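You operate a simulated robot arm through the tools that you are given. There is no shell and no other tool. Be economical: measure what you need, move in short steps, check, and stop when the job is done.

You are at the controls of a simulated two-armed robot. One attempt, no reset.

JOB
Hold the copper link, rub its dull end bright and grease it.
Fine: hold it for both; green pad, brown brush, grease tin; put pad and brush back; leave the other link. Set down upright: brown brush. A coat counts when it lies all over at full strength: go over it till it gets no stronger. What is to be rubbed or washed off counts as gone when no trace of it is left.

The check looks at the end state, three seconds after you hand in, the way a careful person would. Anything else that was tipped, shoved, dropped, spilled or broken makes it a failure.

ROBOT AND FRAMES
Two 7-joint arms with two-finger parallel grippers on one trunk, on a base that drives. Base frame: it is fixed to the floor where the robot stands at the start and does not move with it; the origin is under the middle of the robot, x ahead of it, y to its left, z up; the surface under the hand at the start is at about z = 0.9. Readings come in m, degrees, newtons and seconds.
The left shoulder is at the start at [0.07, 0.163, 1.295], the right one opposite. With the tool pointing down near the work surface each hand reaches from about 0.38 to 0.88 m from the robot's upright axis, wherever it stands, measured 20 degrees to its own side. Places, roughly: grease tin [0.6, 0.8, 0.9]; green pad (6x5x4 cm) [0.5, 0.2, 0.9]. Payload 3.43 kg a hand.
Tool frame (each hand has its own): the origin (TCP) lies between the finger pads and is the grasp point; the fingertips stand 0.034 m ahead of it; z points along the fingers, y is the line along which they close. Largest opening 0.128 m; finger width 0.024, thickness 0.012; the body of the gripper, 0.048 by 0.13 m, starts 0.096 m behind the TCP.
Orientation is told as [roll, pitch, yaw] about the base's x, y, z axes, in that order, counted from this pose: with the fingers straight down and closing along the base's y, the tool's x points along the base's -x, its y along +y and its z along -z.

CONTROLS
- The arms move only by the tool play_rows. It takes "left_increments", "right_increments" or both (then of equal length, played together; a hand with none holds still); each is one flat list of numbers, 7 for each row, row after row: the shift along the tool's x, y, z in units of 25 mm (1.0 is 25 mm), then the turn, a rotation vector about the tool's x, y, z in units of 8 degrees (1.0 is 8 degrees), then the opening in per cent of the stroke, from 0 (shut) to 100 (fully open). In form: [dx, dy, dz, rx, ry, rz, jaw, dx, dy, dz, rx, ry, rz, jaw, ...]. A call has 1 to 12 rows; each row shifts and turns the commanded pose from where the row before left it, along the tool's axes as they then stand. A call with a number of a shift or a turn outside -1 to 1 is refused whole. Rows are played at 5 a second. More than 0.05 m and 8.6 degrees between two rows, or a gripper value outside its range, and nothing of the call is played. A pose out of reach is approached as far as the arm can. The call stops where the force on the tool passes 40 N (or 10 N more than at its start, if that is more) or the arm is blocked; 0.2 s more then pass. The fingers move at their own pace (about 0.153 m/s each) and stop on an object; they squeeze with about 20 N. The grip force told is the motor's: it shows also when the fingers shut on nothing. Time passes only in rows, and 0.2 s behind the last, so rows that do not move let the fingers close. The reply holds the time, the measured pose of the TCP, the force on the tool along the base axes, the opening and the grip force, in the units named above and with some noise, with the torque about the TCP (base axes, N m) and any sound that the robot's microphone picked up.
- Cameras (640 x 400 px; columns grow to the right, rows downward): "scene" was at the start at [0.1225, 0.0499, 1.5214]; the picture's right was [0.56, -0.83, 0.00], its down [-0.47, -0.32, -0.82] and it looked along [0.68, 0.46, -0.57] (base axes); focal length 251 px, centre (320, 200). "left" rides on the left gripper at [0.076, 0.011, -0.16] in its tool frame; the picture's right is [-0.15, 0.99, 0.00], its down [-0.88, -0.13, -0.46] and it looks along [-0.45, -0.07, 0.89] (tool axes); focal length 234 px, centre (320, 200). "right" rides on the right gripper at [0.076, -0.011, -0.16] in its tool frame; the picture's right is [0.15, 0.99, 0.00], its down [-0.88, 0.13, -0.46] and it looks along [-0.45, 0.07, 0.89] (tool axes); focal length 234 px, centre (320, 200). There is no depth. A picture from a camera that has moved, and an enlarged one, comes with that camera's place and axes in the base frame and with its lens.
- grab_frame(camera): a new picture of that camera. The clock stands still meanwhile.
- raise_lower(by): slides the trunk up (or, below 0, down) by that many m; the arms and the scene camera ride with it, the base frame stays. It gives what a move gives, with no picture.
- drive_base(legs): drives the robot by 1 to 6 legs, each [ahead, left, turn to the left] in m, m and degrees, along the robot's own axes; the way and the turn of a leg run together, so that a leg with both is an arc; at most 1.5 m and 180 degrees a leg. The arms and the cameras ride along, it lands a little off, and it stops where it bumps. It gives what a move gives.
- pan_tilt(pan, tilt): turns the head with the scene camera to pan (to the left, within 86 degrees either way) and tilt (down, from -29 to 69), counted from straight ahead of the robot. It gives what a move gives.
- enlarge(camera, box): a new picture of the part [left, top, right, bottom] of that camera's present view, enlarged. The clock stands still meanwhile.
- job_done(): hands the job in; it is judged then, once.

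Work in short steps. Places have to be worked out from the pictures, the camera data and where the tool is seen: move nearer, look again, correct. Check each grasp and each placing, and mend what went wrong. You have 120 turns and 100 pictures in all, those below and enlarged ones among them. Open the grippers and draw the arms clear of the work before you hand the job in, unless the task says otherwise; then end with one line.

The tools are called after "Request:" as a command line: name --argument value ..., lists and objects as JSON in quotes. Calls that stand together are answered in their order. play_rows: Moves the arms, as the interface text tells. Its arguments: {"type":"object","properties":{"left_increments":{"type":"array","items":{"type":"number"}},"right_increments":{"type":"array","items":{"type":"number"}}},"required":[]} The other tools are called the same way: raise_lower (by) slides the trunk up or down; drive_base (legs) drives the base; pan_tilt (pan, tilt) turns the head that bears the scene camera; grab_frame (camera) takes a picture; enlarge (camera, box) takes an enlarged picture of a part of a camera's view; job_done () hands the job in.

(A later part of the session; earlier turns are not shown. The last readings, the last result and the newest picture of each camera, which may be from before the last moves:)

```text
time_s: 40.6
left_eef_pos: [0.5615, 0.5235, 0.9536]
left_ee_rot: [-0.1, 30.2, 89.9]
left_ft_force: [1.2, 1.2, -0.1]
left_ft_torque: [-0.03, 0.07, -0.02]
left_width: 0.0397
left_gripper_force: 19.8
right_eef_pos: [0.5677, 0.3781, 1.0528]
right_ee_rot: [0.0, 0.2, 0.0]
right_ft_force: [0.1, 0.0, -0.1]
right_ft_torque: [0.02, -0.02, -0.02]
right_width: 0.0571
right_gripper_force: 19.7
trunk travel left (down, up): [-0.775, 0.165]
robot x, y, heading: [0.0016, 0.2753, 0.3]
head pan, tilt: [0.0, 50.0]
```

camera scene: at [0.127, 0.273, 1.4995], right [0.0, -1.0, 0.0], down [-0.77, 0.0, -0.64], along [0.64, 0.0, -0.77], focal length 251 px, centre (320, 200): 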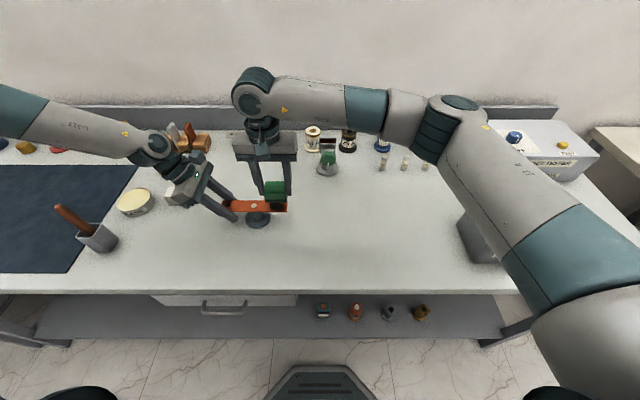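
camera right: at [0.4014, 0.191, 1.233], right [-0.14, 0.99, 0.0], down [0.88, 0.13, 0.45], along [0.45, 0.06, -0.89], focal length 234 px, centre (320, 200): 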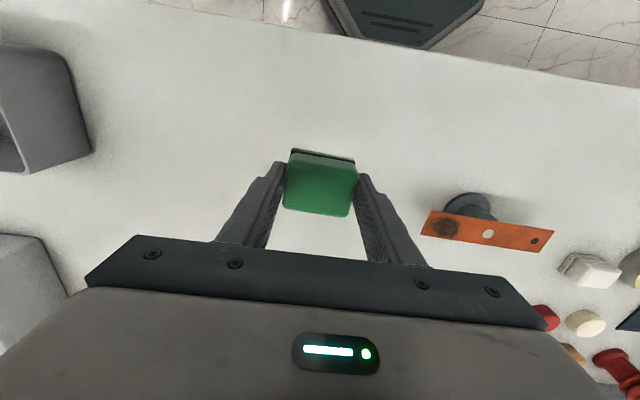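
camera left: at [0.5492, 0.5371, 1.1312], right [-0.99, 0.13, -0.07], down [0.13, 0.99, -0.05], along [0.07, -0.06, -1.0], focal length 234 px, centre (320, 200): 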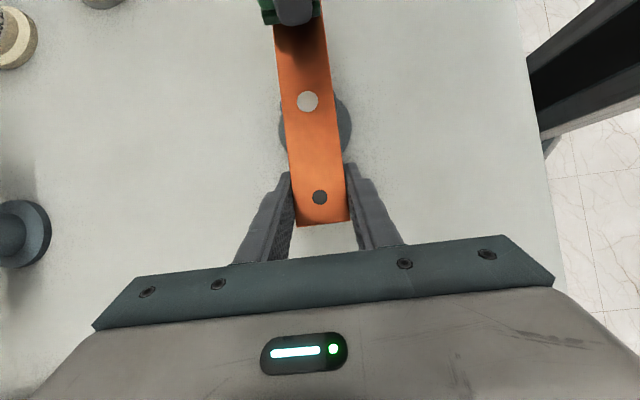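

I carry the pad back above its original place at [0.4775, 0.2025] and inspect the link.

Request:
play_rows --right_increments '[0.45, -0.88, 0, 0, 0, 0, 0, 0.45, -0.88, 0, 0, 0, 0, 0, 0.45, -0.88, 0, 0, 0, 0, 0, 0.45, -0.88, 0, 0, 0, 0, 0, 0.45, -0.88, 0, 0, 0, 0, 0, 0.45, -0.88, 0, 0, 0, 0, 0, 0.45, -0.88, 0, 0, 0, 0, 0, 0.45, -0.88, 0, 0, 0, 0, 0]'

Request:
enlarge --camera "left" --box '[220, 0, 420, 125]'

Request:
enlarge --camera "scene" --box '[200, 170, 320, 245]'

```text
time_s: 42.4
left_eef_pos: [0.5594, 0.5221, 0.9548]
left_ee_rot: [-0.2, 30.0, 89.9]
left_ft_force: [-0.2, 0.0, -0.3]
left_ft_torque: [0.1, -0.02, -0.04]
left_width: 0.0397
left_gripper_force: 20.0
right_eef_pos: [0.4781, 0.2026, 1.0522]
right_ee_rot: [0.1, 0.2, 0.1]
right_ft_force: [0.1, 0.3, 1.0]
right_ft_torque: [0.01, 0.01, 0.03]
right_width: 0.0569
right_gripper_force: 19.9
trunk travel left (down, up): [-0.775, 0.165]
robot x, y, heading: [-0.0028, 0.2689, 0.1]
head pan, tilt: [0.0, 50.0]
```

```text
3.20 times, centred on (320, 62) of left
camera zoom: at [0.5494, 0.5371, 1.1311], right [-0.99, 0.13, -0.07], down [0.13, 0.99, -0.05], along [0.07, -0.06, -1.0], focal length 749 px, centre (320, 640)
```

zoom: 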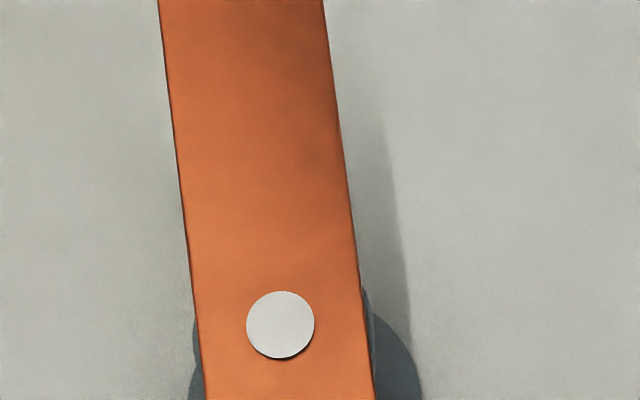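

```text
5.33 times, centred on (260, 208) of scene
camera zoom: at [0.1266, 0.2706, 1.4994], right [0.0, -1.0, 0.0], down [-0.77, 0.0, -0.64], along [0.64, 0.0, -0.77], focal length 1339 px, centre (640, 160)
```

zoom: 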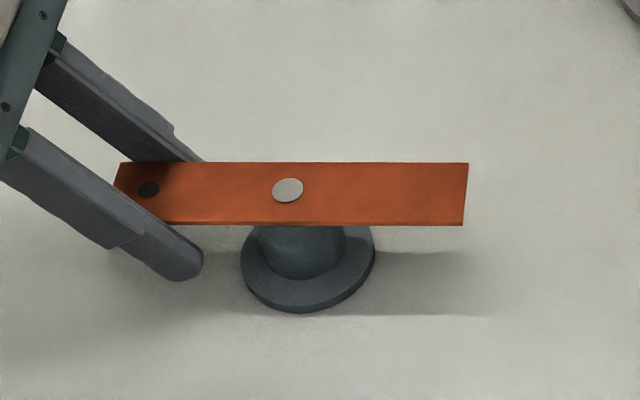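

The link's end is clean. I lower the pad, with fine steps at the end.

Request:
play_rows --right_increments '[0, 0, 1, 0, 0, 0, 0, 0, 0, 1, 0, 0, 0, 0, 0, 0, 1, 0, 0, 0, 0, 0, 0, 0.92, 0, 0, 0, 0, 0, 0, 0.08, 0, 0, 0, 0, 0, 0, 0.08, 0, 0, 0, 0]'

```text
time_s: 43.8
left_eef_pos: [0.5608, 0.5228, 0.9538]
left_ee_rot: [0.0, 30.3, 89.9]
left_ft_force: [1.1, 0.4, -0.6]
left_ft_torque: [-0.03, 0.04, 0.02]
left_width: 0.0402
left_gripper_force: 19.6
right_eef_pos: [0.4792, 0.2026, 0.9514]
right_ee_rot: [0.0, 0.1, -0.1]
right_ft_force: [0.3, 0.7, -2.0]
right_ft_torque: [-0.02, 0.01, 0.01]
right_width: 0.0569
right_gripper_force: 19.7
trunk travel left (down, up): [-0.775, 0.165]
robot x, y, heading: [0.001, 0.2716, 0.2]
head pan, tilt: [0.0, 50.0]
```

No contact yet. I lower further in 1 mm steps.

Request:
play_rows --right_increments '[0, 0, 0.06, 0, 0, 0, 0, 0, 0, 0.04, 0, 0, 0, 0, 0, 0, 0.04, 0, 0, 0, 0]'

```text
time_s: 44.6
left_eef_pos: [0.5612, 0.5234, 0.9534]
left_ee_rot: [-0.1, 30.1, 89.9]
left_ft_force: [-0.2, -0.2, -0.5]
left_ft_torque: [0.0, 0.01, 0.0]
left_width: 0.0401
left_gripper_force: 19.9
right_eef_pos: [0.4788, 0.2028, 0.9473]
right_ee_rot: [0.0, 0.0, 0.1]
right_ft_force: [0.0, -0.5, -0.8]
right_ft_torque: [0.01, -0.02, 0.01]
right_width: 0.0572
right_gripper_force: 19.9
trunk travel left (down, up): [-0.775, 0.165]
robot x, y, heading: [-0.0024, 0.2738, 0.1]
head pan, tilt: [0.0, 50.0]
```

Request:
play_rows --right_increments '[0, 0, 0.04, 0, 0, 0, 0, 0, 0, 0.04, 0, 0, 0, 0]'

```text
time_s: 45.2
left_eef_pos: [0.5608, 0.5219, 0.9548]
left_ee_rot: [0.0, 30.2, 89.9]
left_ft_force: [0.3, -0.3, 0.4]
left_ft_torque: [-0.01, 0.0, 0.03]
left_width: 0.0399
left_gripper_force: 19.9
right_eef_pos: [0.4797, 0.2024, 0.9459]
right_ee_rot: [0.0, 0.0, 0.1]
right_ft_force: [-0.4, 0.3, -1.2]
right_ft_torque: [-0.01, 0.01, 0.02]
right_width: 0.0572
right_gripper_force: 20.0
trunk travel left (down, up): [-0.775, 0.165]
robot x, y, heading: [-0.0055, 0.2711, 0.1]
head pan, tilt: [0.0, 50.0]
```

Request:
play_rows --right_increments '[0, 0, 0.04, 0, 0, 0, 0, 0, 0, 0.04, 0, 0, 0, 0]'

Request:
enlarge --camera "scene" --box '[300, 190, 420, 265]'

```text
time_s: 45.8
left_eef_pos: [0.5606, 0.523, 0.9545]
left_ee_rot: [0.0, 30.2, 89.9]
left_ft_force: [0.8, -0.4, 0.1]
left_ft_torque: [-0.01, 0.0, -0.02]
left_width: 0.04
left_gripper_force: 20.1
right_eef_pos: [0.4797, 0.2033, 0.9432]
right_ee_rot: [0.0, 0.1, 0.0]
right_ft_force: [0.5, 0.5, -1.2]
right_ft_torque: [0.0, 0.01, 0.0]
right_width: 0.057
right_gripper_force: 20.3
trunk travel left (down, up): [-0.775, 0.165]
robot x, y, heading: [0.0011, 0.2736, -0.1]
head pan, tilt: [0.0, 50.0]
```

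```text
5.33 times, centred on (360, 228) of scene
camera zoom: at [0.1269, 0.2718, 1.4994], right [0.0, -1.0, 0.0], down [-0.77, 0.0, -0.64], along [0.64, 0.0, -0.77], focal length 1339 px, centre (107, 53)
```

zoom: 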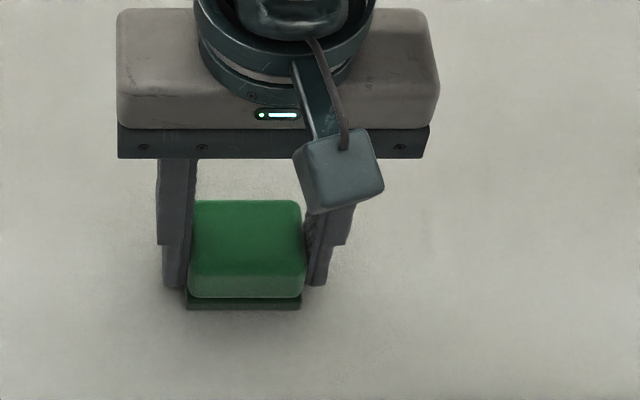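

The pad slipped up in the grip a few mm. It is close to the table now, so I continue in small steps.

Request:
play_rows --right_increments '[0, 0, 0.04, 0, 0, 0, 0, 0, 0, 0.04, 0, 0, 0, 0]'

```text
time_s: 46.4
left_eef_pos: [0.5601, 0.5236, 0.9542]
left_ee_rot: [-0.1, 30.1, 89.9]
left_ft_force: [0.1, 0.4, -1.1]
left_ft_torque: [0.27, 0.05, 0.0]
left_width: 0.0398
left_gripper_force: 20.2
right_eef_pos: [0.4799, 0.2032, 0.9416]
right_ee_rot: [0.1, 0.0, 0.0]
right_ft_force: [-0.4, -1.2, 11.1]
right_ft_torque: [-0.13, 0.16, 0.02]
right_width: 0.057
right_gripper_force: 19.6
trunk travel left (down, up): [-0.775, 0.165]
robot x, y, heading: [0.002, 0.2716, -0.1]
head pan, tilt: [0.0, 50.0]
```

It is on the table (11 N). I open and rise straight up.

Request:
play_rows --right_increments '[0, 0, 0, 0, 0, 0, 60, 0, 0, 0, 0, 0, 0, 100, 0, 0, 0, 0, 0, 0, 100, 0, 0, -1, 0, 0, 0, 100, 0, 0, -1, 0, 0, 0, 100, 0, 0, -1, 0, 0, 0, 100, 0, 0, -1, 0, 0, 0, 100, 0, 0, -1, 0, 0, 0, 100, 0, 0, -1, 0, 0, 0, 100, 0, 0, -1, 0, 0, 0, 100, 0, 0, -1, 0, 0, 0, 100]'

Request:
grab_frame --camera "right"

```text
time_s: 48.8
left_eef_pos: [0.5608, 0.5229, 0.9542]
left_ee_rot: [-0.1, 30.3, 89.8]
left_ft_force: [-0.2, 0.4, -0.3]
left_ft_torque: [-0.01, 0.01, 0.01]
left_width: 0.0398
left_gripper_force: 19.9
right_eef_pos: [0.4787, 0.2027, 1.1408]
right_ee_rot: [-0.2, 0.1, 0.1]
right_ft_force: [0.3, -0.6, 0.0]
right_ft_torque: [0.02, 0.01, 0.0]
right_width: 0.1279
right_gripper_force: 0.1
trunk travel left (down, up): [-0.775, 0.165]
robot x, y, heading: [0.003, 0.2689, -0.2]
head pan, tilt: [0.0, 50.0]
```

```text
67 pictures are left
camera right: at [0.4038, 0.1916, 1.3006], right [-0.15, 0.99, 0.0], down [0.88, 0.13, 0.45], along [0.45, 0.07, -0.89], focal length 234 px, centre (320, 200)
```

right: 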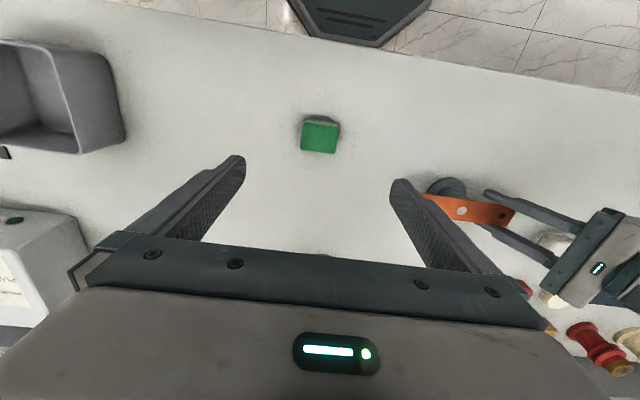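

The pad is back in place. Next I release the link with the left hand and lift it away the way it came.

Request:
play_rows --left_increments '[0, 0, 0, 0, 0, 0, 60, 0, 0, 0, 0, 0, 0, 100, 0, 0, 0, 0, 0, 0, 100, 0.536, 0, -0.864, 0, 0, 0, 100, 0.536, 0, -0.864, 0, 0, 0, 100, 0.536, 0, -0.864, 0, 0, 0, 100, 0.536, 0, -0.864, 0, 0, 0, 100, 0.536, 0, -0.864, 0, 0, 0, 100, 0.536, 0, -0.864, 0, 0, 0, 100, 0.536, 0, -0.864, 0, 0, 0, 100, 0, 0, -1, 0, 0, 0, 100, 0, 0, -1, 0, 0, 0, 100]'

Request:
grab_frame --camera "left"

```text
time_s: 51.4
left_eef_pos: [0.5588, 0.5431, 1.1773]
left_ee_rot: [-0.1, 30.2, 89.8]
left_ft_force: [-0.8, -0.2, 0.9]
left_ft_torque: [0.03, -0.01, 0.02]
left_width: 0.128
left_gripper_force: 0.1
right_eef_pos: [0.4791, 0.2044, 1.1406]
right_ee_rot: [0.0, 0.0, -0.1]
right_ft_force: [0.7, 0.4, 0.2]
right_ft_torque: [-0.01, -0.02, 0.03]
right_width: 0.1281
right_gripper_force: 0.0
trunk travel left (down, up): [-0.775, 0.165]
robot x, y, heading: [-0.001, 0.2712, 0.2]
head pan, tilt: [0.0, 50.0]
```

```text
66 pictures are left
camera left: at [0.5478, 0.5585, 1.352], right [-0.99, 0.13, -0.07], down [0.13, 0.99, -0.05], along [0.07, -0.06, -1.0], focal length 234 px, centre (320, 200)
```

left: 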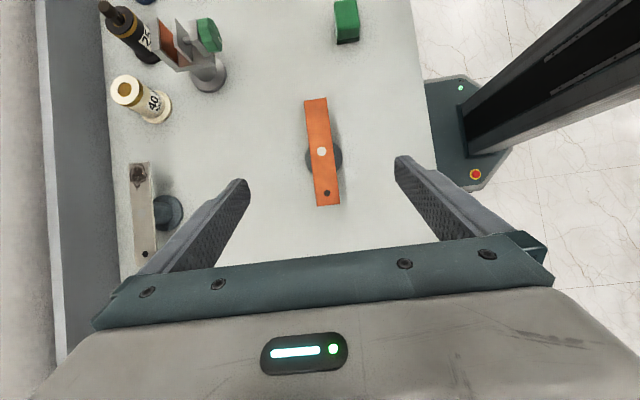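

The link is undisturbed. I drive left about 0.48 m so the right hand can reach the brush and the tin.

Request:
drive_base --legs '[[0, 0.48, 0]]'

Request:
grab_frame --camera "scene"

Request:
grab_frame --camera "right"

```text
time_s: 54.2
left_eef_pos: [0.56, 1.0236, 1.1752]
left_ee_rot: [-0.1, 30.1, 89.9]
left_ft_force: [-0.3, 0.4, 0.6]
left_ft_torque: [0.02, 0.01, -0.02]
left_width: 0.1281
left_gripper_force: 0.1
right_eef_pos: [0.4795, 0.6844, 1.1408]
right_ee_rot: [0.1, 0.1, 0.1]
right_ft_force: [-0.8, -0.6, 0.0]
right_ft_torque: [0.02, 0.0, -0.01]
right_width: 0.1279
right_gripper_force: 0.1
trunk travel left (down, up): [-0.775, 0.165]
robot x, y, heading: [-0.0001, 0.752, 0.1]
head pan, tilt: [0.0, 50.0]
```

```text
65 pictures are left
camera scene: at [0.1266, 0.7525, 1.4995], right [0.0, -1.0, 0.0], down [-0.77, 0.0, -0.64], along [0.64, 0.0, -0.77], focal length 251 px, centre (320, 200)
```

scene: 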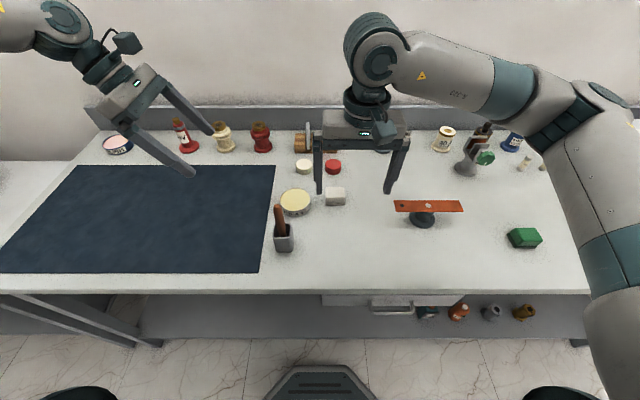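

```text
64 pictures are left
camera right: at [0.4037, 0.6721, 1.3003], right [-0.15, 0.99, 0.0], down [0.88, 0.13, 0.46], along [0.45, 0.07, -0.89], focal length 234 px, centre (320, 200)
```

right: 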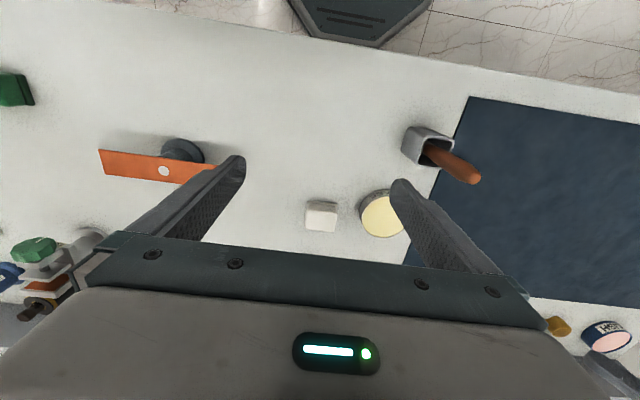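

Request:
enlarge --camera "scene" --box '[240, 170, 360, 270]'

Request:
enlarge --camera "right" --box '[340, 110, 500, 250]'

```text
4.00 times, centred on (300, 220) of scene
camera zoom: at [0.1266, 0.7525, 1.4995], right [0.0, -1.0, 0.0], down [-0.77, 0.0, -0.64], along [0.64, 0.0, -0.77], focal length 1004 px, centre (400, 120)
```

zoom: 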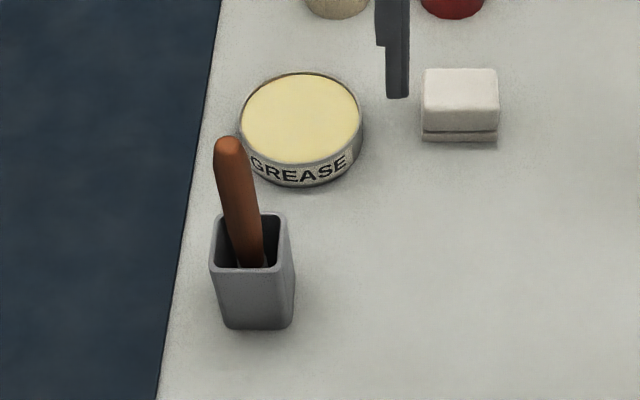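

```text
2.86 times, centred on (420, 180) of right
camera zoom: at [0.4037, 0.6721, 1.3003], right [-0.15, 0.99, 0.0], down [0.88, 0.13, 0.46], along [0.45, 0.07, -0.89], focal length 669 px, centre (34, 257)
```

zoom: 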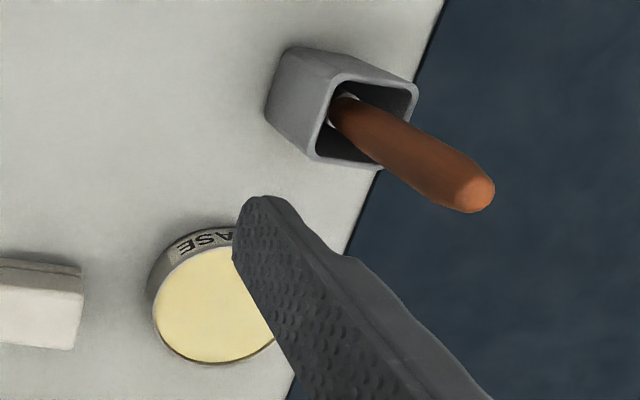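

Triangulating, the handle top is at [0.469, 0.847, 1.07], nearly vertical. The cup is centred at [0.468, 0.846] with its rim at z≈0.975. I move the right hand above the handle.

Request:
play_rows --right_increments '[0, 0.5, -0.6, 0, 0, 0, 100, 0.06, 1, 0, 0, 0, 0, 100, 0.06, 1, 0, 0, 0, 0, 100, 0.06, 1, 0, 0, 0, 0, 100, 0.06, 1, 0, 0, 0, 0, 100, 0.06, 1, 0, 0, 0, 0, 100, 0.09, 1, 0.6, 0, 0, 0, 100]'

Request:
grab_frame --camera "right"

Request:
enlarge --camera "scene" --box '[220, 120, 380, 270]'

```text
time_s: 55.8
left_eef_pos: [0.5586, 1.0255, 1.1748]
left_ee_rot: [-0.1, 30.1, 89.9]
left_ft_force: [0.1, 0.6, -0.4]
left_ft_torque: [-0.03, 0.03, -0.01]
left_width: 0.1281
left_gripper_force: 0.0
right_eef_pos: [0.4702, 0.8487, 1.1401]
right_ee_rot: [-0.2, 0.1, 0.0]
right_ft_force: [0.5, 0.5, 1.0]
right_ft_torque: [0.0, -0.02, 0.0]
right_width: 0.1281
right_gripper_force: 0.1
trunk travel left (down, up): [-0.775, 0.165]
robot x, y, heading: [0.0014, 0.7524, -0.1]
head pan, tilt: [0.0, 50.0]
```

```text
61 pictures are left
camera right: at [0.3947, 0.8371, 1.3004], right [-0.15, 0.99, 0.0], down [0.88, 0.13, 0.46], along [0.45, 0.07, -0.89], focal length 234 px, centre (320, 200)
```

right: 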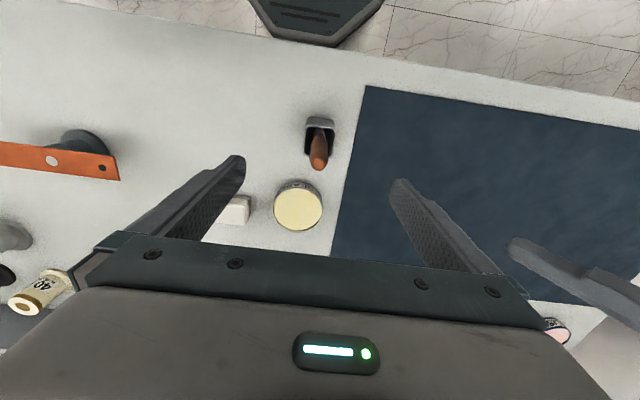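

```text
2.67 times, centred on (300, 195) of scene
camera zoom: at [0.1269, 0.7548, 1.4994], right [0.0, -1.0, 0.0], down [-0.77, 0.0, -0.64], along [0.64, 0.0, -0.77], focal length 670 px, centre (373, 213)
```

zoom: 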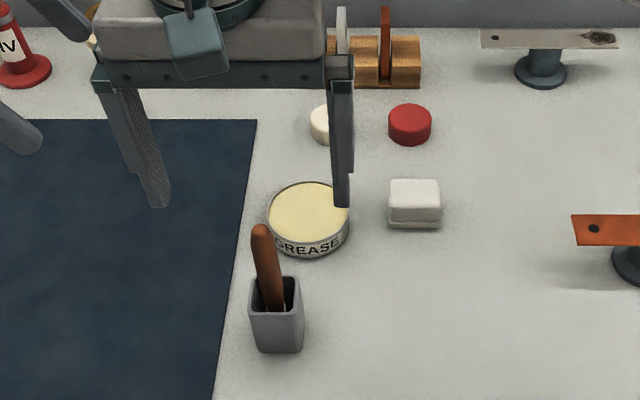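

The handle is centred in y and at x≈0.471. I descend to z≈1.025 (tips above the cup rim) and look before closing.

Request:
play_rows --right_increments '[0, 0, 1, 0, 0, 0, 100, 0, 0, 1, 0, 0, 0, 100, 0, 0, 1, 0, 0, 0, 100, 0, 0, 1, 0, 0, 0, 100, 0, 0, 0.6, 0, 0, 0, 100]'

Request:
grab_frame --camera "right"

Request:
enlarge --camera "scene" --box '[220, 120, 380, 270]'

```text
time_s: 57.0
left_eef_pos: [0.5592, 1.024, 1.1746]
left_ee_rot: [0.0, 30.2, 89.8]
left_ft_force: [0.5, 0.1, -0.1]
left_ft_torque: [0.0, -0.03, 0.0]
left_width: 0.128
left_gripper_force: 0.1
right_eef_pos: [0.4706, 0.8478, 1.0262]
right_ee_rot: [0.1, 0.0, 0.0]
right_ft_force: [-0.4, -1.0, 0.0]
right_ft_torque: [0.0, 0.02, 0.03]
right_width: 0.1278
right_gripper_force: 0.1
trunk travel left (down, up): [-0.775, 0.165]
robot x, y, heading: [-0.0017, 0.7537, 0.2]
head pan, tilt: [0.0, 50.0]
```

```text
59 pictures are left
camera right: at [0.3948, 0.8356, 1.1852], right [-0.15, 0.99, 0.0], down [0.88, 0.13, 0.46], along [0.45, 0.07, -0.89], focal length 234 px, centre (320, 200)
```

right: 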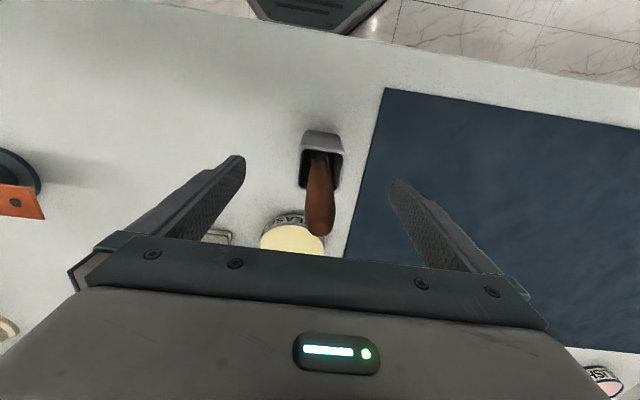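

```text
2.67 times, centred on (300, 195) of scene
camera zoom: at [0.1268, 0.7535, 1.4995], right [0.0, -1.0, 0.0], down [-0.77, 0.0, -0.64], along [0.64, 0.0, -0.77], focal length 670 px, centre (373, 213)
```

zoom: 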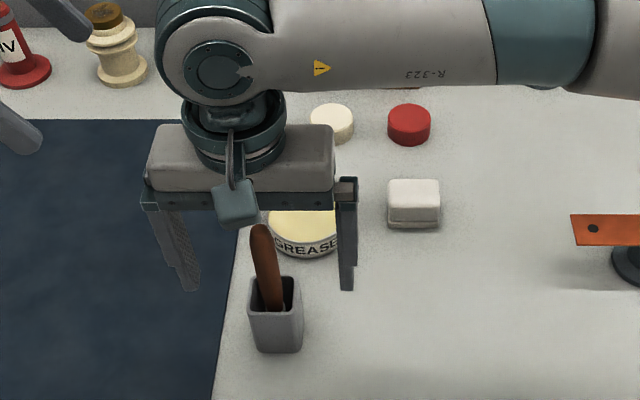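

The handle stands centrally between the fingers. I close.

Request:
play_rows --right_increments '[0, 0, 0, 0, 0, 0, 40, 0, 0, 0, 0, 0, 0, 20, 0, 0, 0, 0, 0, 0, 0, 0, 0, 0, 0, 0, 0, 0]'

Request:
enlarge --camera "scene" --box '[220, 120, 380, 270]'

```text
time_s: 58.0
left_eef_pos: [0.5589, 1.0259, 1.1745]
left_ee_rot: [0.0, 30.2, 89.9]
left_ft_force: [-0.3, -0.4, 0.5]
left_ft_torque: [-0.03, 0.02, 0.03]
left_width: 0.128
left_gripper_force: 0.0
right_eef_pos: [0.47, 0.847, 1.0257]
right_ee_rot: [0.1, 0.0, 0.0]
right_ft_force: [0.0, -1.2, 1.2]
right_ft_torque: [-0.08, 0.01, 0.02]
right_width: 0.0197
right_gripper_force: 20.5
trunk travel left (down, up): [-0.775, 0.165]
robot x, y, heading: [0.001, 0.7497, -0.1]
head pan, tilt: [0.0, 50.0]
```

```text
2.67 times, centred on (300, 195) of scene
camera zoom: at [0.1266, 0.7535, 1.4995], right [0.0, -1.0, 0.0], down [-0.77, 0.0, -0.64], along [0.64, 0.0, -0.77], focal length 670 px, centre (373, 213)
```

zoom: 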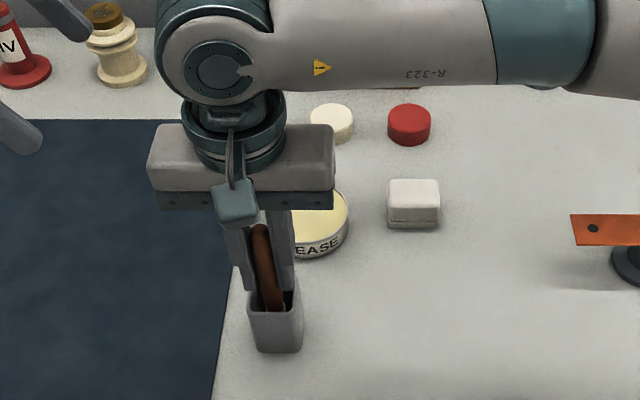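

I have it gripped at 19.7 mm. I lift straight up 0.125 m.

Request:
play_rows --right_increments '[0, 0, -0.6, 0, 0, 0, 0, 0, 0, -0.8, 0, 0, 0, 0, 0, 0, -0.9, 0, 0, 0, 0, 0, 0, -0.9, 0, 0, 0, 0, 0, 0, -0.9, 0, 0, 0, 0, 0, 0, -0.9, 0, 0, 0, 0]'

Request:
enlarge --camera "scene" --box '[220, 90, 380, 270]'

Request:
grab_frame --camera "right"

Request:
grab_frame --camera "left"

```text
time_s: 59.4
left_eef_pos: [0.5587, 1.0258, 1.1755]
left_ee_rot: [-0.1, 30.2, 89.9]
left_ft_force: [-0.1, -0.8, -0.2]
left_ft_torque: [0.01, 0.03, 0.0]
left_width: 0.1279
left_gripper_force: 0.0
right_eef_pos: [0.4696, 0.8467, 1.1509]
right_ee_rot: [0.0, 0.0, 0.0]
right_ft_force: [0.3, 0.0, -0.3]
right_ft_torque: [0.02, -0.04, 0.04]
right_width: 0.0194
right_gripper_force: 20.0
trunk travel left (down, up): [-0.775, 0.165]
robot x, y, heading: [0.0012, 0.7541, -0.2]
head pan, tilt: [0.0, 50.0]
```

```text
2.22 times, centred on (300, 180) of scene
camera zoom: at [0.1262, 0.7535, 1.4995], right [0.0, -1.0, 0.0], down [-0.77, 0.0, -0.64], along [0.64, 0.0, -0.77], focal length 558 px, centre (364, 244)
```

zoom: 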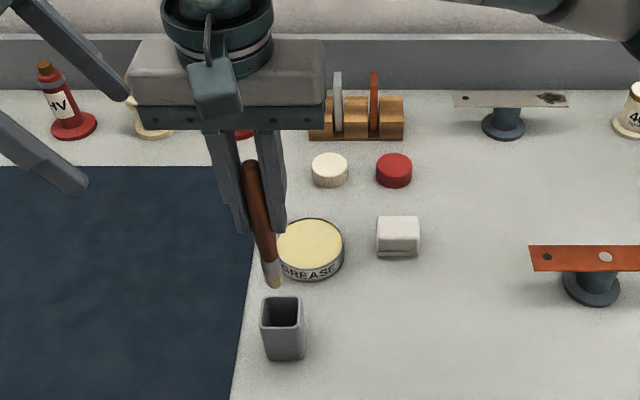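

```text
55 pictures are left
camera right: at [0.3936, 0.8351, 1.3106], right [-0.15, 0.99, 0.0], down [0.88, 0.13, 0.46], along [0.45, 0.07, -0.89], focal length 234 px, centre (320, 200)
```

right: 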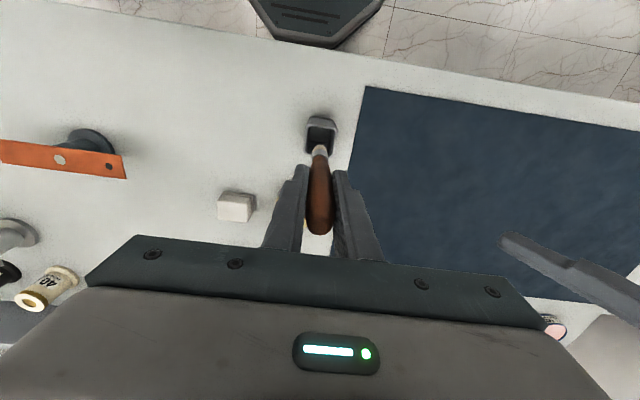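

```text
54 pictures are left
camera left: at [0.5481, 1.0397, 1.3519], right [-0.99, 0.13, -0.08], down [0.13, 0.99, -0.05], along [0.07, -0.06, -1.0], focal length 234 px, centre (320, 200)
```

left: 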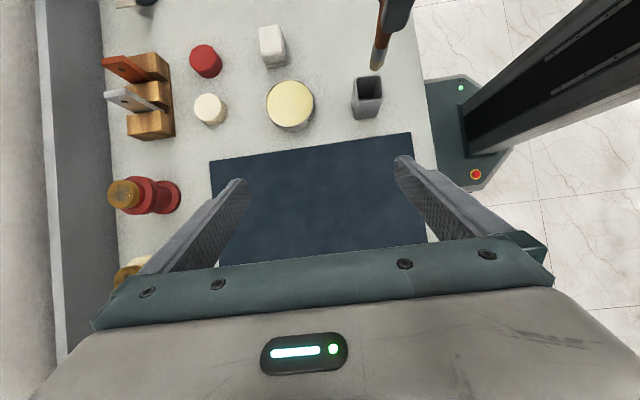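

The brush tip is about 0.126 m straight below the TCP. The tin is centred at [0.609, 0.827] with its surface at z≈0.92. I move over the tin and come down to just above it.

Request:
play_rows --right_increments '[-0.8, -0.11, 0, 0, 0, 0, 0, -0.8, -0.11, 0, 0, 0, 0, 0, -0.8, -0.11, 0, 0, 0, 0, 0, -0.8, -0.11, 0, 0, 0, 0, 0, -0.8, -0.11, 0, 0, 0, 0, 0, -0.8, -0.11, 0, 0, 0, 0, 0, -0.78, -0.12, 0, 0, 0, 0, 0, 0, 0, 1, 0, 0, 0, 0, 0, 0, 1, 0, 0, 0, 0, 0, 0, 1, 0, 0, 0, 0]'

Request:
enlarge --camera "scene" --box '[240, 90, 380, 220]'

Request:
enlarge --camera "left" --box '[200, 0, 420, 150]'

```text
time_s: 61.6
left_eef_pos: [0.5597, 1.0241, 1.1745]
left_ee_rot: [-0.1, 30.2, 89.9]
left_ft_force: [0.0, -0.1, 0.1]
left_ft_torque: [-0.02, -0.01, 0.03]
left_width: 0.1279
left_gripper_force: 0.2
right_eef_pos: [0.6092, 0.8276, 1.0753]
right_ee_rot: [0.0, 0.0, -0.1]
right_ft_force: [0.8, -0.5, -0.8]
right_ft_torque: [-0.02, -0.01, 0.01]
right_width: 0.0195
right_gripper_force: 20.2
trunk travel left (down, up): [-0.775, 0.165]
robot x, y, heading: [-0.0014, 0.7561, 0.1]
head pan, tilt: [0.0, 50.0]
```

```text
3.08 times, centred on (310, 155) of scene
camera zoom: at [0.1272, 0.7535, 1.4995], right [0.0, -1.0, 0.0], down [-0.77, 0.0, -0.64], along [0.64, 0.0, -0.77], focal length 772 px, centre (351, 338)
```

zoom: 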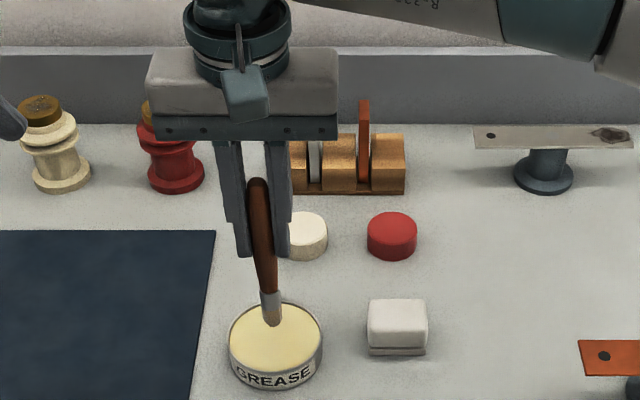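

```text
2.67 times, centred on (310, 75) of left
camera zoom: at [0.549, 1.0396, 1.3516], right [-0.99, 0.13, -0.07], down [0.13, 0.99, -0.05], along [0.07, -0.06, -1.0], focal length 624 px, centre (347, 533)
```

zoom: 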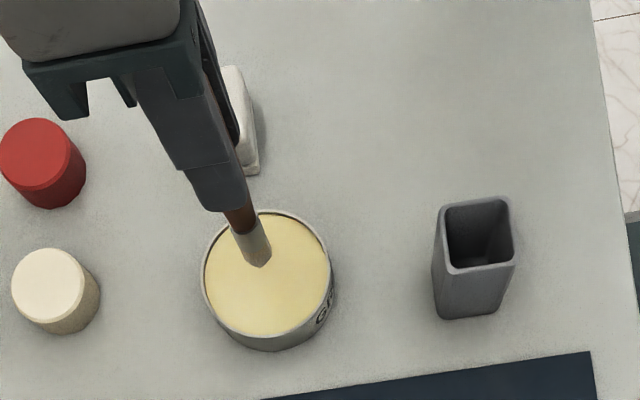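

The tip is over the grease. I lower it with small last steps.

Request:
play_rows --right_increments '[0, 0, 0.8, 0, 0, 0, 0, 0, 0, 0.2, 0, 0, 0, 0, 0, 0, 0.1, 0, 0, 0, 0, 0, 0, 0.1, 0, 0, 0, 0]'

Request:
enlarge --camera "left" --box '[240, 50, 340, 150]'

```text
time_s: 62.6
left_eef_pos: [0.5575, 1.0239, 1.1765]
left_ee_rot: [-0.3, 30.1, 89.9]
left_ft_force: [-0.4, -0.1, 0.3]
left_ft_torque: [0.0, -0.03, 0.02]
left_width: 0.1281
left_gripper_force: 0.0
right_eef_pos: [0.6072, 0.8255, 1.0483]
right_ee_rot: [0.1, -0.3, 0.0]
right_ft_force: [-0.4, -2.3, 25.0]
right_ft_torque: [-0.37, -0.16, 0.0]
right_width: 0.0194
right_gripper_force: 20.1
trunk travel left (down, up): [-0.775, 0.165]
robot x, y, heading: [0.0049, 0.7499, -0.1]
head pan, tilt: [0.0, 50.0]
```

```text
4.00 times, centred on (290, 100) of left
camera zoom: at [0.546, 1.0389, 1.3533], right [-0.99, 0.13, -0.08], down [0.13, 0.99, -0.05], along [0.07, -0.06, -1.0], focal length 937 px, centre (440, 600)
```

zoom: 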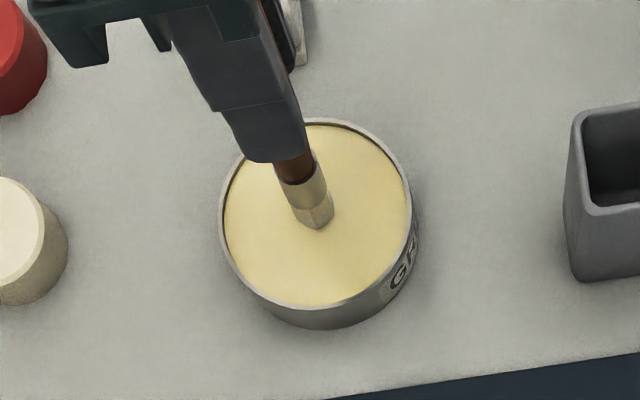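

The tip is in contact and the bristles look greasy. I ease up, swirl a little, then lift.

Request:
play_rows --right_increments '[0, 0, -0.1, 0, 0, 0, 0, 0.3, 0, 0, 0, 0, 0, 0, 0, 0.3, 0, 0, 0, 0, 0, -0.5, 0, 0, 0, 0, 0, 0, 0, -0.5, 0, 0, 0, 0, 0, 0.2, 0.2, 0, 0, 0, 0, 0, 0, 0, -0.6, 0, 0, 0, 0, 0, 0, -1, 0, 0, 0, 0, 0, 0, -1, 0, 0, 0, 0, 0, 0, -1, 0, 0, 0, 0]'

Request:
enlarge --camera "left" --box '[200, 0, 420, 150]'

Request:
enlarge --camera "scene" --box '[240, 90, 380, 220]'

```text
time_s: 64.8
left_eef_pos: [0.5591, 1.0248, 1.1745]
left_ee_rot: [-0.1, 30.1, 89.9]
left_ft_force: [-0.6, 0.2, 0.6]
left_ft_torque: [0.02, 0.0, -0.01]
left_width: 0.1283
left_gripper_force: 0.0
right_eef_pos: [0.6085, 0.8272, 1.1384]
right_ee_rot: [0.0, 0.0, 0.0]
right_ft_force: [-0.3, 0.0, 0.0]
right_ft_torque: [-0.03, -0.02, -0.04]
right_width: 0.0192
right_gripper_force: 19.7
trunk travel left (down, up): [-0.775, 0.165]
robot x, y, heading: [0.0002, 0.7515, 0.1]
head pan, tilt: [0.0, 50.0]
```

```text
2.67 times, centred on (310, 75) of left
camera zoom: at [0.5481, 1.04, 1.3518], right [-0.99, 0.13, -0.08], down [0.13, 0.99, -0.05], along [0.07, -0.06, -1.0], focal length 624 px, centre (347, 533)
```

zoom: 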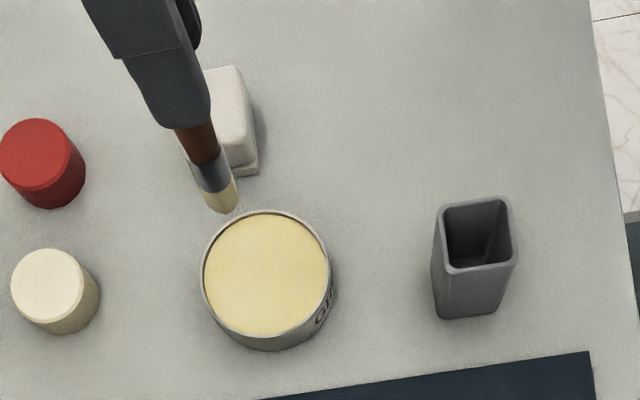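

```text
3.08 times, centred on (310, 155) of scene
camera zoom: at [0.1261, 0.7538, 1.4994], right [0.0, -1.0, 0.0], down [-0.77, 0.0, -0.64], along [0.64, 0.0, -0.77], focal length 772 px, centre (351, 338)
```

zoom: 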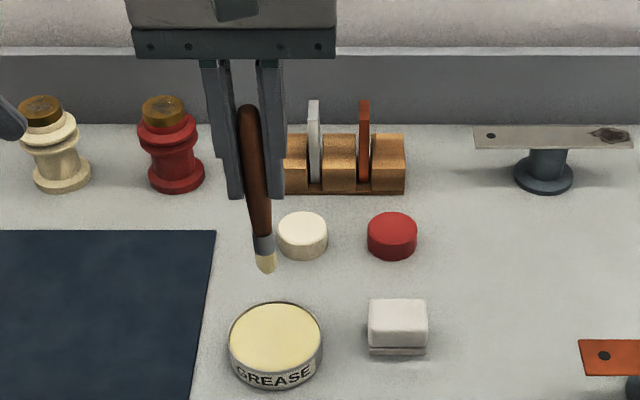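

The bristles carry grease. I drive back right 0.48 m to the link station.

Request:
drive_base --legs '[[0, -0.48, 0]]'

Request:
grab_frame --camera "left"

```text
time_s: 67.7
left_eef_pos: [0.5601, 0.5417, 1.1755]
left_ee_rot: [-0.1, 30.2, 89.8]
left_ft_force: [0.7, 0.5, 0.0]
left_ft_torque: [0.0, -0.03, -0.01]
left_width: 0.1281
left_gripper_force: 0.0
right_eef_pos: [0.6083, 0.3449, 1.1387]
right_ee_rot: [-0.1, 0.2, -0.1]
right_ft_force: [1.0, 0.0, -0.8]
right_ft_torque: [-0.02, 0.0, 0.01]
right_width: 0.0195
right_gripper_force: 19.6
trunk travel left (down, up): [-0.775, 0.165]
robot x, y, heading: [0.0003, 0.2741, -0.6]
head pan, tilt: [0.0, 50.0]
```

```text
48 pictures are left
camera left: at [0.5488, 0.557, 1.3515], right [-0.99, 0.13, -0.07], down [0.13, 0.99, -0.05], along [0.07, -0.06, -1.0], focal length 234 px, centre (320, 200)
```

left: 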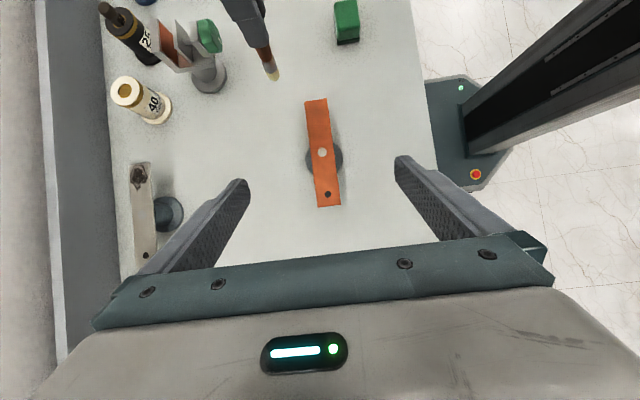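

The link is where it was. I lower the left hand around the clean end again.

Request:
play_rows --left_increments '[-0.42, 0, 0.894, 0, 0, 0, 100, -0.42, 0, 0.894, 0, 0, 0, 100, -0.42, 0, 0.894, 0, 0, 0, 100, -0.42, 0, 0.894, 0, 0, 0, 100, -0.42, 0, 0.894, 0, 0, 0, 100, -0.42, 0, 0.894, 0, 0, 0, 100, -0.42, 0, 0.894, 0, 0, 0, 100, -0.42, 0, 0.894, 0, 0, 0, 100, -0.42, 0, 0.894, 0, 0, 0, 100]'

Request:
grab_frame --camera "left"

```text
time_s: 69.7
left_eef_pos: [0.5615, 0.5181, 0.9519]
left_ee_rot: [0.0, 30.0, 89.7]
left_ft_force: [0.1, -1.2, -0.2]
left_ft_torque: [0.02, 0.0, 0.03]
left_width: 0.1281
left_gripper_force: 0.0
right_eef_pos: [0.6091, 0.3441, 1.1372]
right_ee_rot: [0.0, 0.1, 0.0]
right_ft_force: [-0.2, -0.3, -0.1]
right_ft_torque: [0.0, 0.03, -0.01]
right_width: 0.0195
right_gripper_force: 19.9
trunk travel left (down, up): [-0.775, 0.165]
robot x, y, heading: [0.0003, 0.2704, -0.2]
head pan, tilt: [0.0, 50.0]
```

```text
47 pictures are left
camera left: at [0.5502, 0.5347, 1.1294], right [-0.99, 0.13, -0.07], down [0.13, 0.99, -0.05], along [0.07, -0.06, -1.0], focal length 234 px, centre (320, 200)
```

left: 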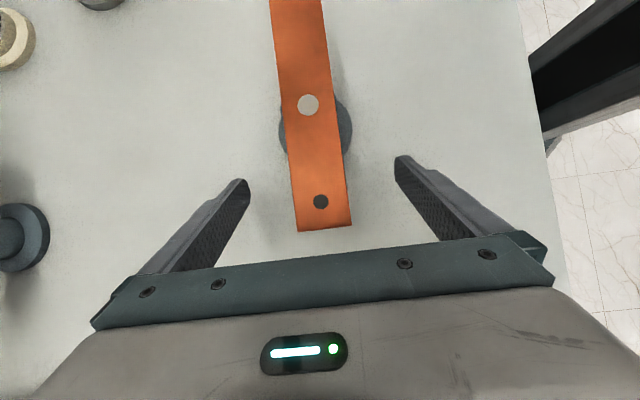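

I shift 4 mm outwards and close.

Request:
play_rows --left_increments '[-0.1, 0, -0.15, 0, 0, 0, 100, 0, 0, 0, 0, 0, 0, 50, 0, 0, 0, 0, 0, 0, 40, 0, 0, 0, 0, 0, 0, 0, 0, 0, 0, 0, 0, 0, 0]'

Request:
grab_frame --camera "scene"

Request:
enlarge --camera "scene" --box '[200, 110, 340, 245]'

```text
time_s: 70.9
left_eef_pos: [0.5619, 0.5248, 0.954]
left_ee_rot: [-0.1, 30.1, 89.8]
left_ft_force: [0.2, -0.6, 0.0]
left_ft_torque: [-0.1, -0.02, 0.04]
left_width: 0.04
left_gripper_force: 20.6
right_eef_pos: [0.6081, 0.3437, 1.1386]
right_ee_rot: [-0.1, 0.2, -0.1]
right_ft_force: [0.4, 0.6, -0.3]
right_ft_torque: [-0.02, -0.01, -0.01]
right_width: 0.0196
right_gripper_force: 19.9
trunk travel left (down, up): [-0.775, 0.165]
robot x, y, heading: [-0.0033, 0.2691, -0.1]
head pan, tilt: [0.0, 50.0]
```

```text
46 pictures are left
camera scene: at [0.1261, 0.2712, 1.4994], right [0.0, -1.0, 0.0], down [-0.77, 0.0, -0.64], along [0.64, 0.0, -0.77], focal length 251 px, centre (320, 200)
```

scene: 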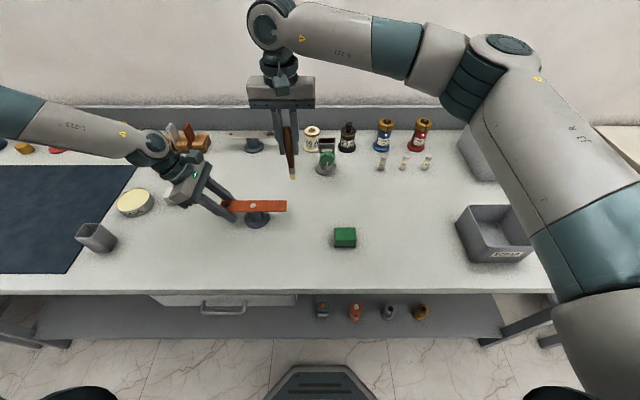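

```text
2.96 times, centred on (270, 178) of scene
camera zoom: at [0.1261, 0.2712, 1.4994], right [0.0, -1.0, 0.0], down [-0.77, 0.0, -0.64], along [0.64, 0.0, -0.77], focal length 744 px, centre (468, 267)
```

zoom: 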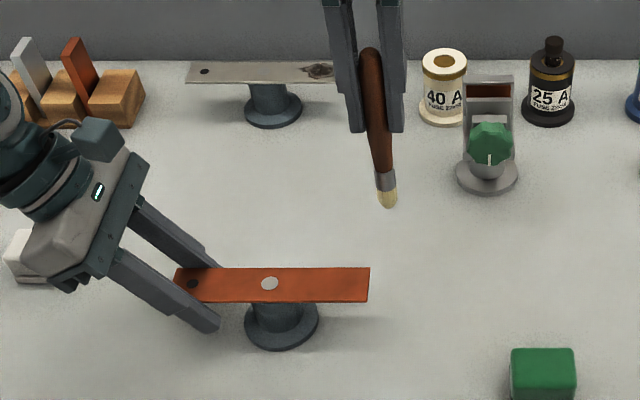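

The link is held. I bring the brush over the bright end (tip about 8 mm behind the TCP in x), to z≈1.095.

Request:
play_rows --right_increments '[0.53, 0.6, 0, 0, 0, 0, 0, 0.53, 0.6, 0, 0, 0, 0, 0, 0.53, 0.6, 0, 0, 0, 0, 0, 0, 0, 0.9, 0, 0, 0, 0, 0, 0, 0.8, 0, 0, 0, 0]'

Request:
enlarge --camera "scene" --box '[200, 110, 340, 245]'

Request:
enlarge --camera "left" --box '[220, 0, 420, 125]'

```text
time_s: 72.1
left_eef_pos: [0.5599, 0.5265, 0.9541]
left_ee_rot: [-0.1, 30.2, 89.8]
left_ft_force: [-1.1, -0.7, 0.3]
left_ft_torque: [0.07, -0.12, -0.08]
left_width: 0.0398
left_gripper_force: 20.0
right_eef_pos: [0.5693, 0.3893, 1.095]
right_ee_rot: [0.0, 0.1, -0.2]
right_ft_force: [0.2, 0.1, 0.0]
right_ft_torque: [-0.03, -0.01, -0.02]
right_width: 0.0195
right_gripper_force: 19.9
trunk travel left (down, up): [-0.775, 0.165]
robot x, y, heading: [-0.0013, 0.2695, -0.2]
head pan, tilt: [0.0, 50.0]
```

```text
2.96 times, centred on (270, 178) of scene
camera zoom: at [0.1261, 0.2713, 1.4995], right [0.0, -1.0, 0.0], down [-0.77, 0.0, -0.64], along [0.64, 0.0, -0.77], focal length 744 px, centre (468, 267)
```

zoom: 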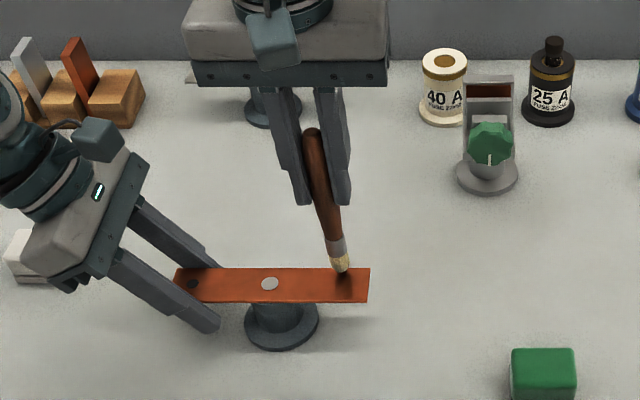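

```text
3.20 times, centred on (320, 62) of left
camera zoom: at [0.5492, 0.5399, 1.1317], right [-0.99, 0.13, -0.07], down [0.13, 0.99, -0.05], along [0.07, -0.06, -1.0], focal length 749 px, centre (320, 640)
```

zoom: 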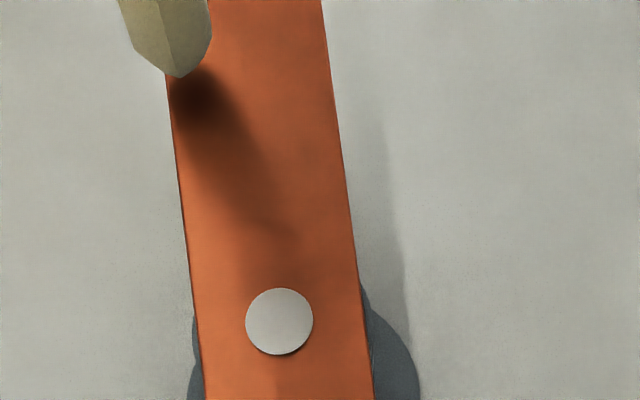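

Both views put the tip near the far edge at x≈0.575 and close to the surface. I shift 15 mm towards the robot and check again.

Request:
play_rows --right_increments '[0.6, 0, 0, 0, 0, 0, 0]'

Request:
enlarge --camera "scene" --box '[230, 170, 320, 235]'

Request:
enlarge --camera "left" --box '[220, 0, 420, 125]'

```text
time_s: 72.5
left_eef_pos: [0.5597, 0.5244, 0.9553]
left_ee_rot: [-0.1, 30.2, 89.9]
left_ft_force: [-1.5, 1.5, 0.2]
left_ft_torque: [-0.13, 0.05, -0.05]
left_width: 0.0398
left_gripper_force: 20.0
right_eef_pos: [0.5531, 0.3885, 1.0952]
right_ee_rot: [0.0, 0.1, 0.0]
right_ft_force: [-0.1, -0.9, -0.6]
right_ft_torque: [-0.01, -0.01, 0.03]
right_width: 0.0195
right_gripper_force: 20.0
trunk travel left (down, up): [-0.775, 0.165]
robot x, y, heading: [-0.0018, 0.2688, -0.2]
head pan, tilt: [0.0, 50.0]
```

```text
6.15 times, centred on (275, 202) of scene
camera zoom: at [0.1258, 0.2712, 1.4994], right [0.0, -1.0, 0.0], down [-0.77, 0.0, -0.64], along [0.64, 0.0, -0.77], focal length 1545 px, centre (597, 185)
```

zoom: 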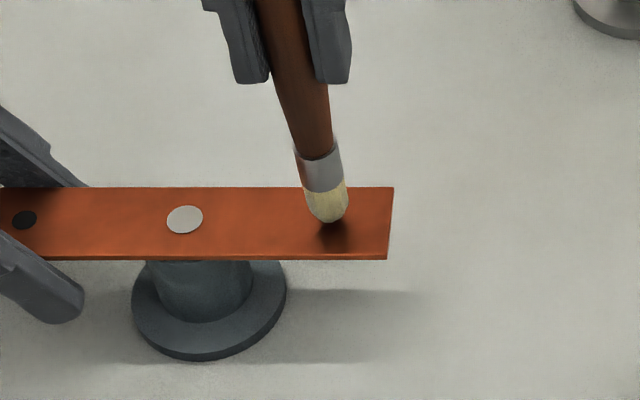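

```text
3.20 times, centred on (320, 62) of left
camera zoom: at [0.5492, 0.5399, 1.1317], right [-0.99, 0.13, -0.07], down [0.13, 0.99, -0.05], along [0.07, -0.06, -1.0], focal length 749 px, centre (320, 640)
```

zoom: 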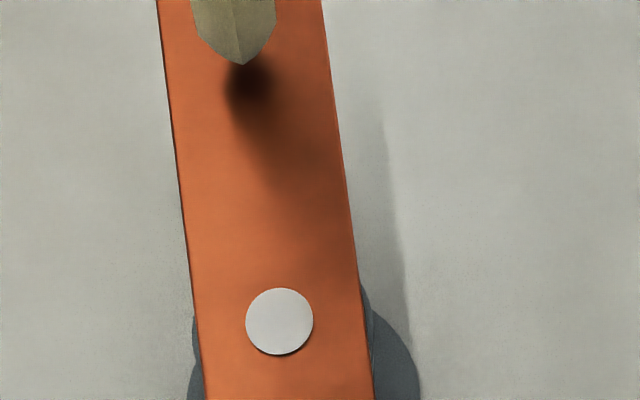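

The tip is now over the middle of the link, about 1 cm above it. I probe down.

Request:
play_rows --right_increments '[0, 0, 0.2, 0, 0, 0, 0, 0, 0, 0.08, 0, 0, 0, 0, 0, 0, 0.08, 0, 0, 0, 0]'

```text
time_s: 73.3
left_eef_pos: [0.5601, 0.5259, 0.9559]
left_ee_rot: [-0.2, 30.1, 89.7]
left_ft_force: [3.5, 0.6, -0.2]
left_ft_torque: [0.62, 0.03, 0.39]
left_width: 0.0402
left_gripper_force: 20.2
right_eef_pos: [0.5534, 0.3877, 1.0896]
right_ee_rot: [0.1, -0.1, -0.2]
right_ft_force: [-0.2, -3.4, 21.2]
right_ft_torque: [-0.61, 0.02, -0.02]
right_width: 0.0196
right_gripper_force: 19.6
trunk travel left (down, up): [-0.775, 0.165]
robot x, y, heading: [-0.0007, 0.268, -0.2]
head pan, tilt: [0.0, 50.0]
```

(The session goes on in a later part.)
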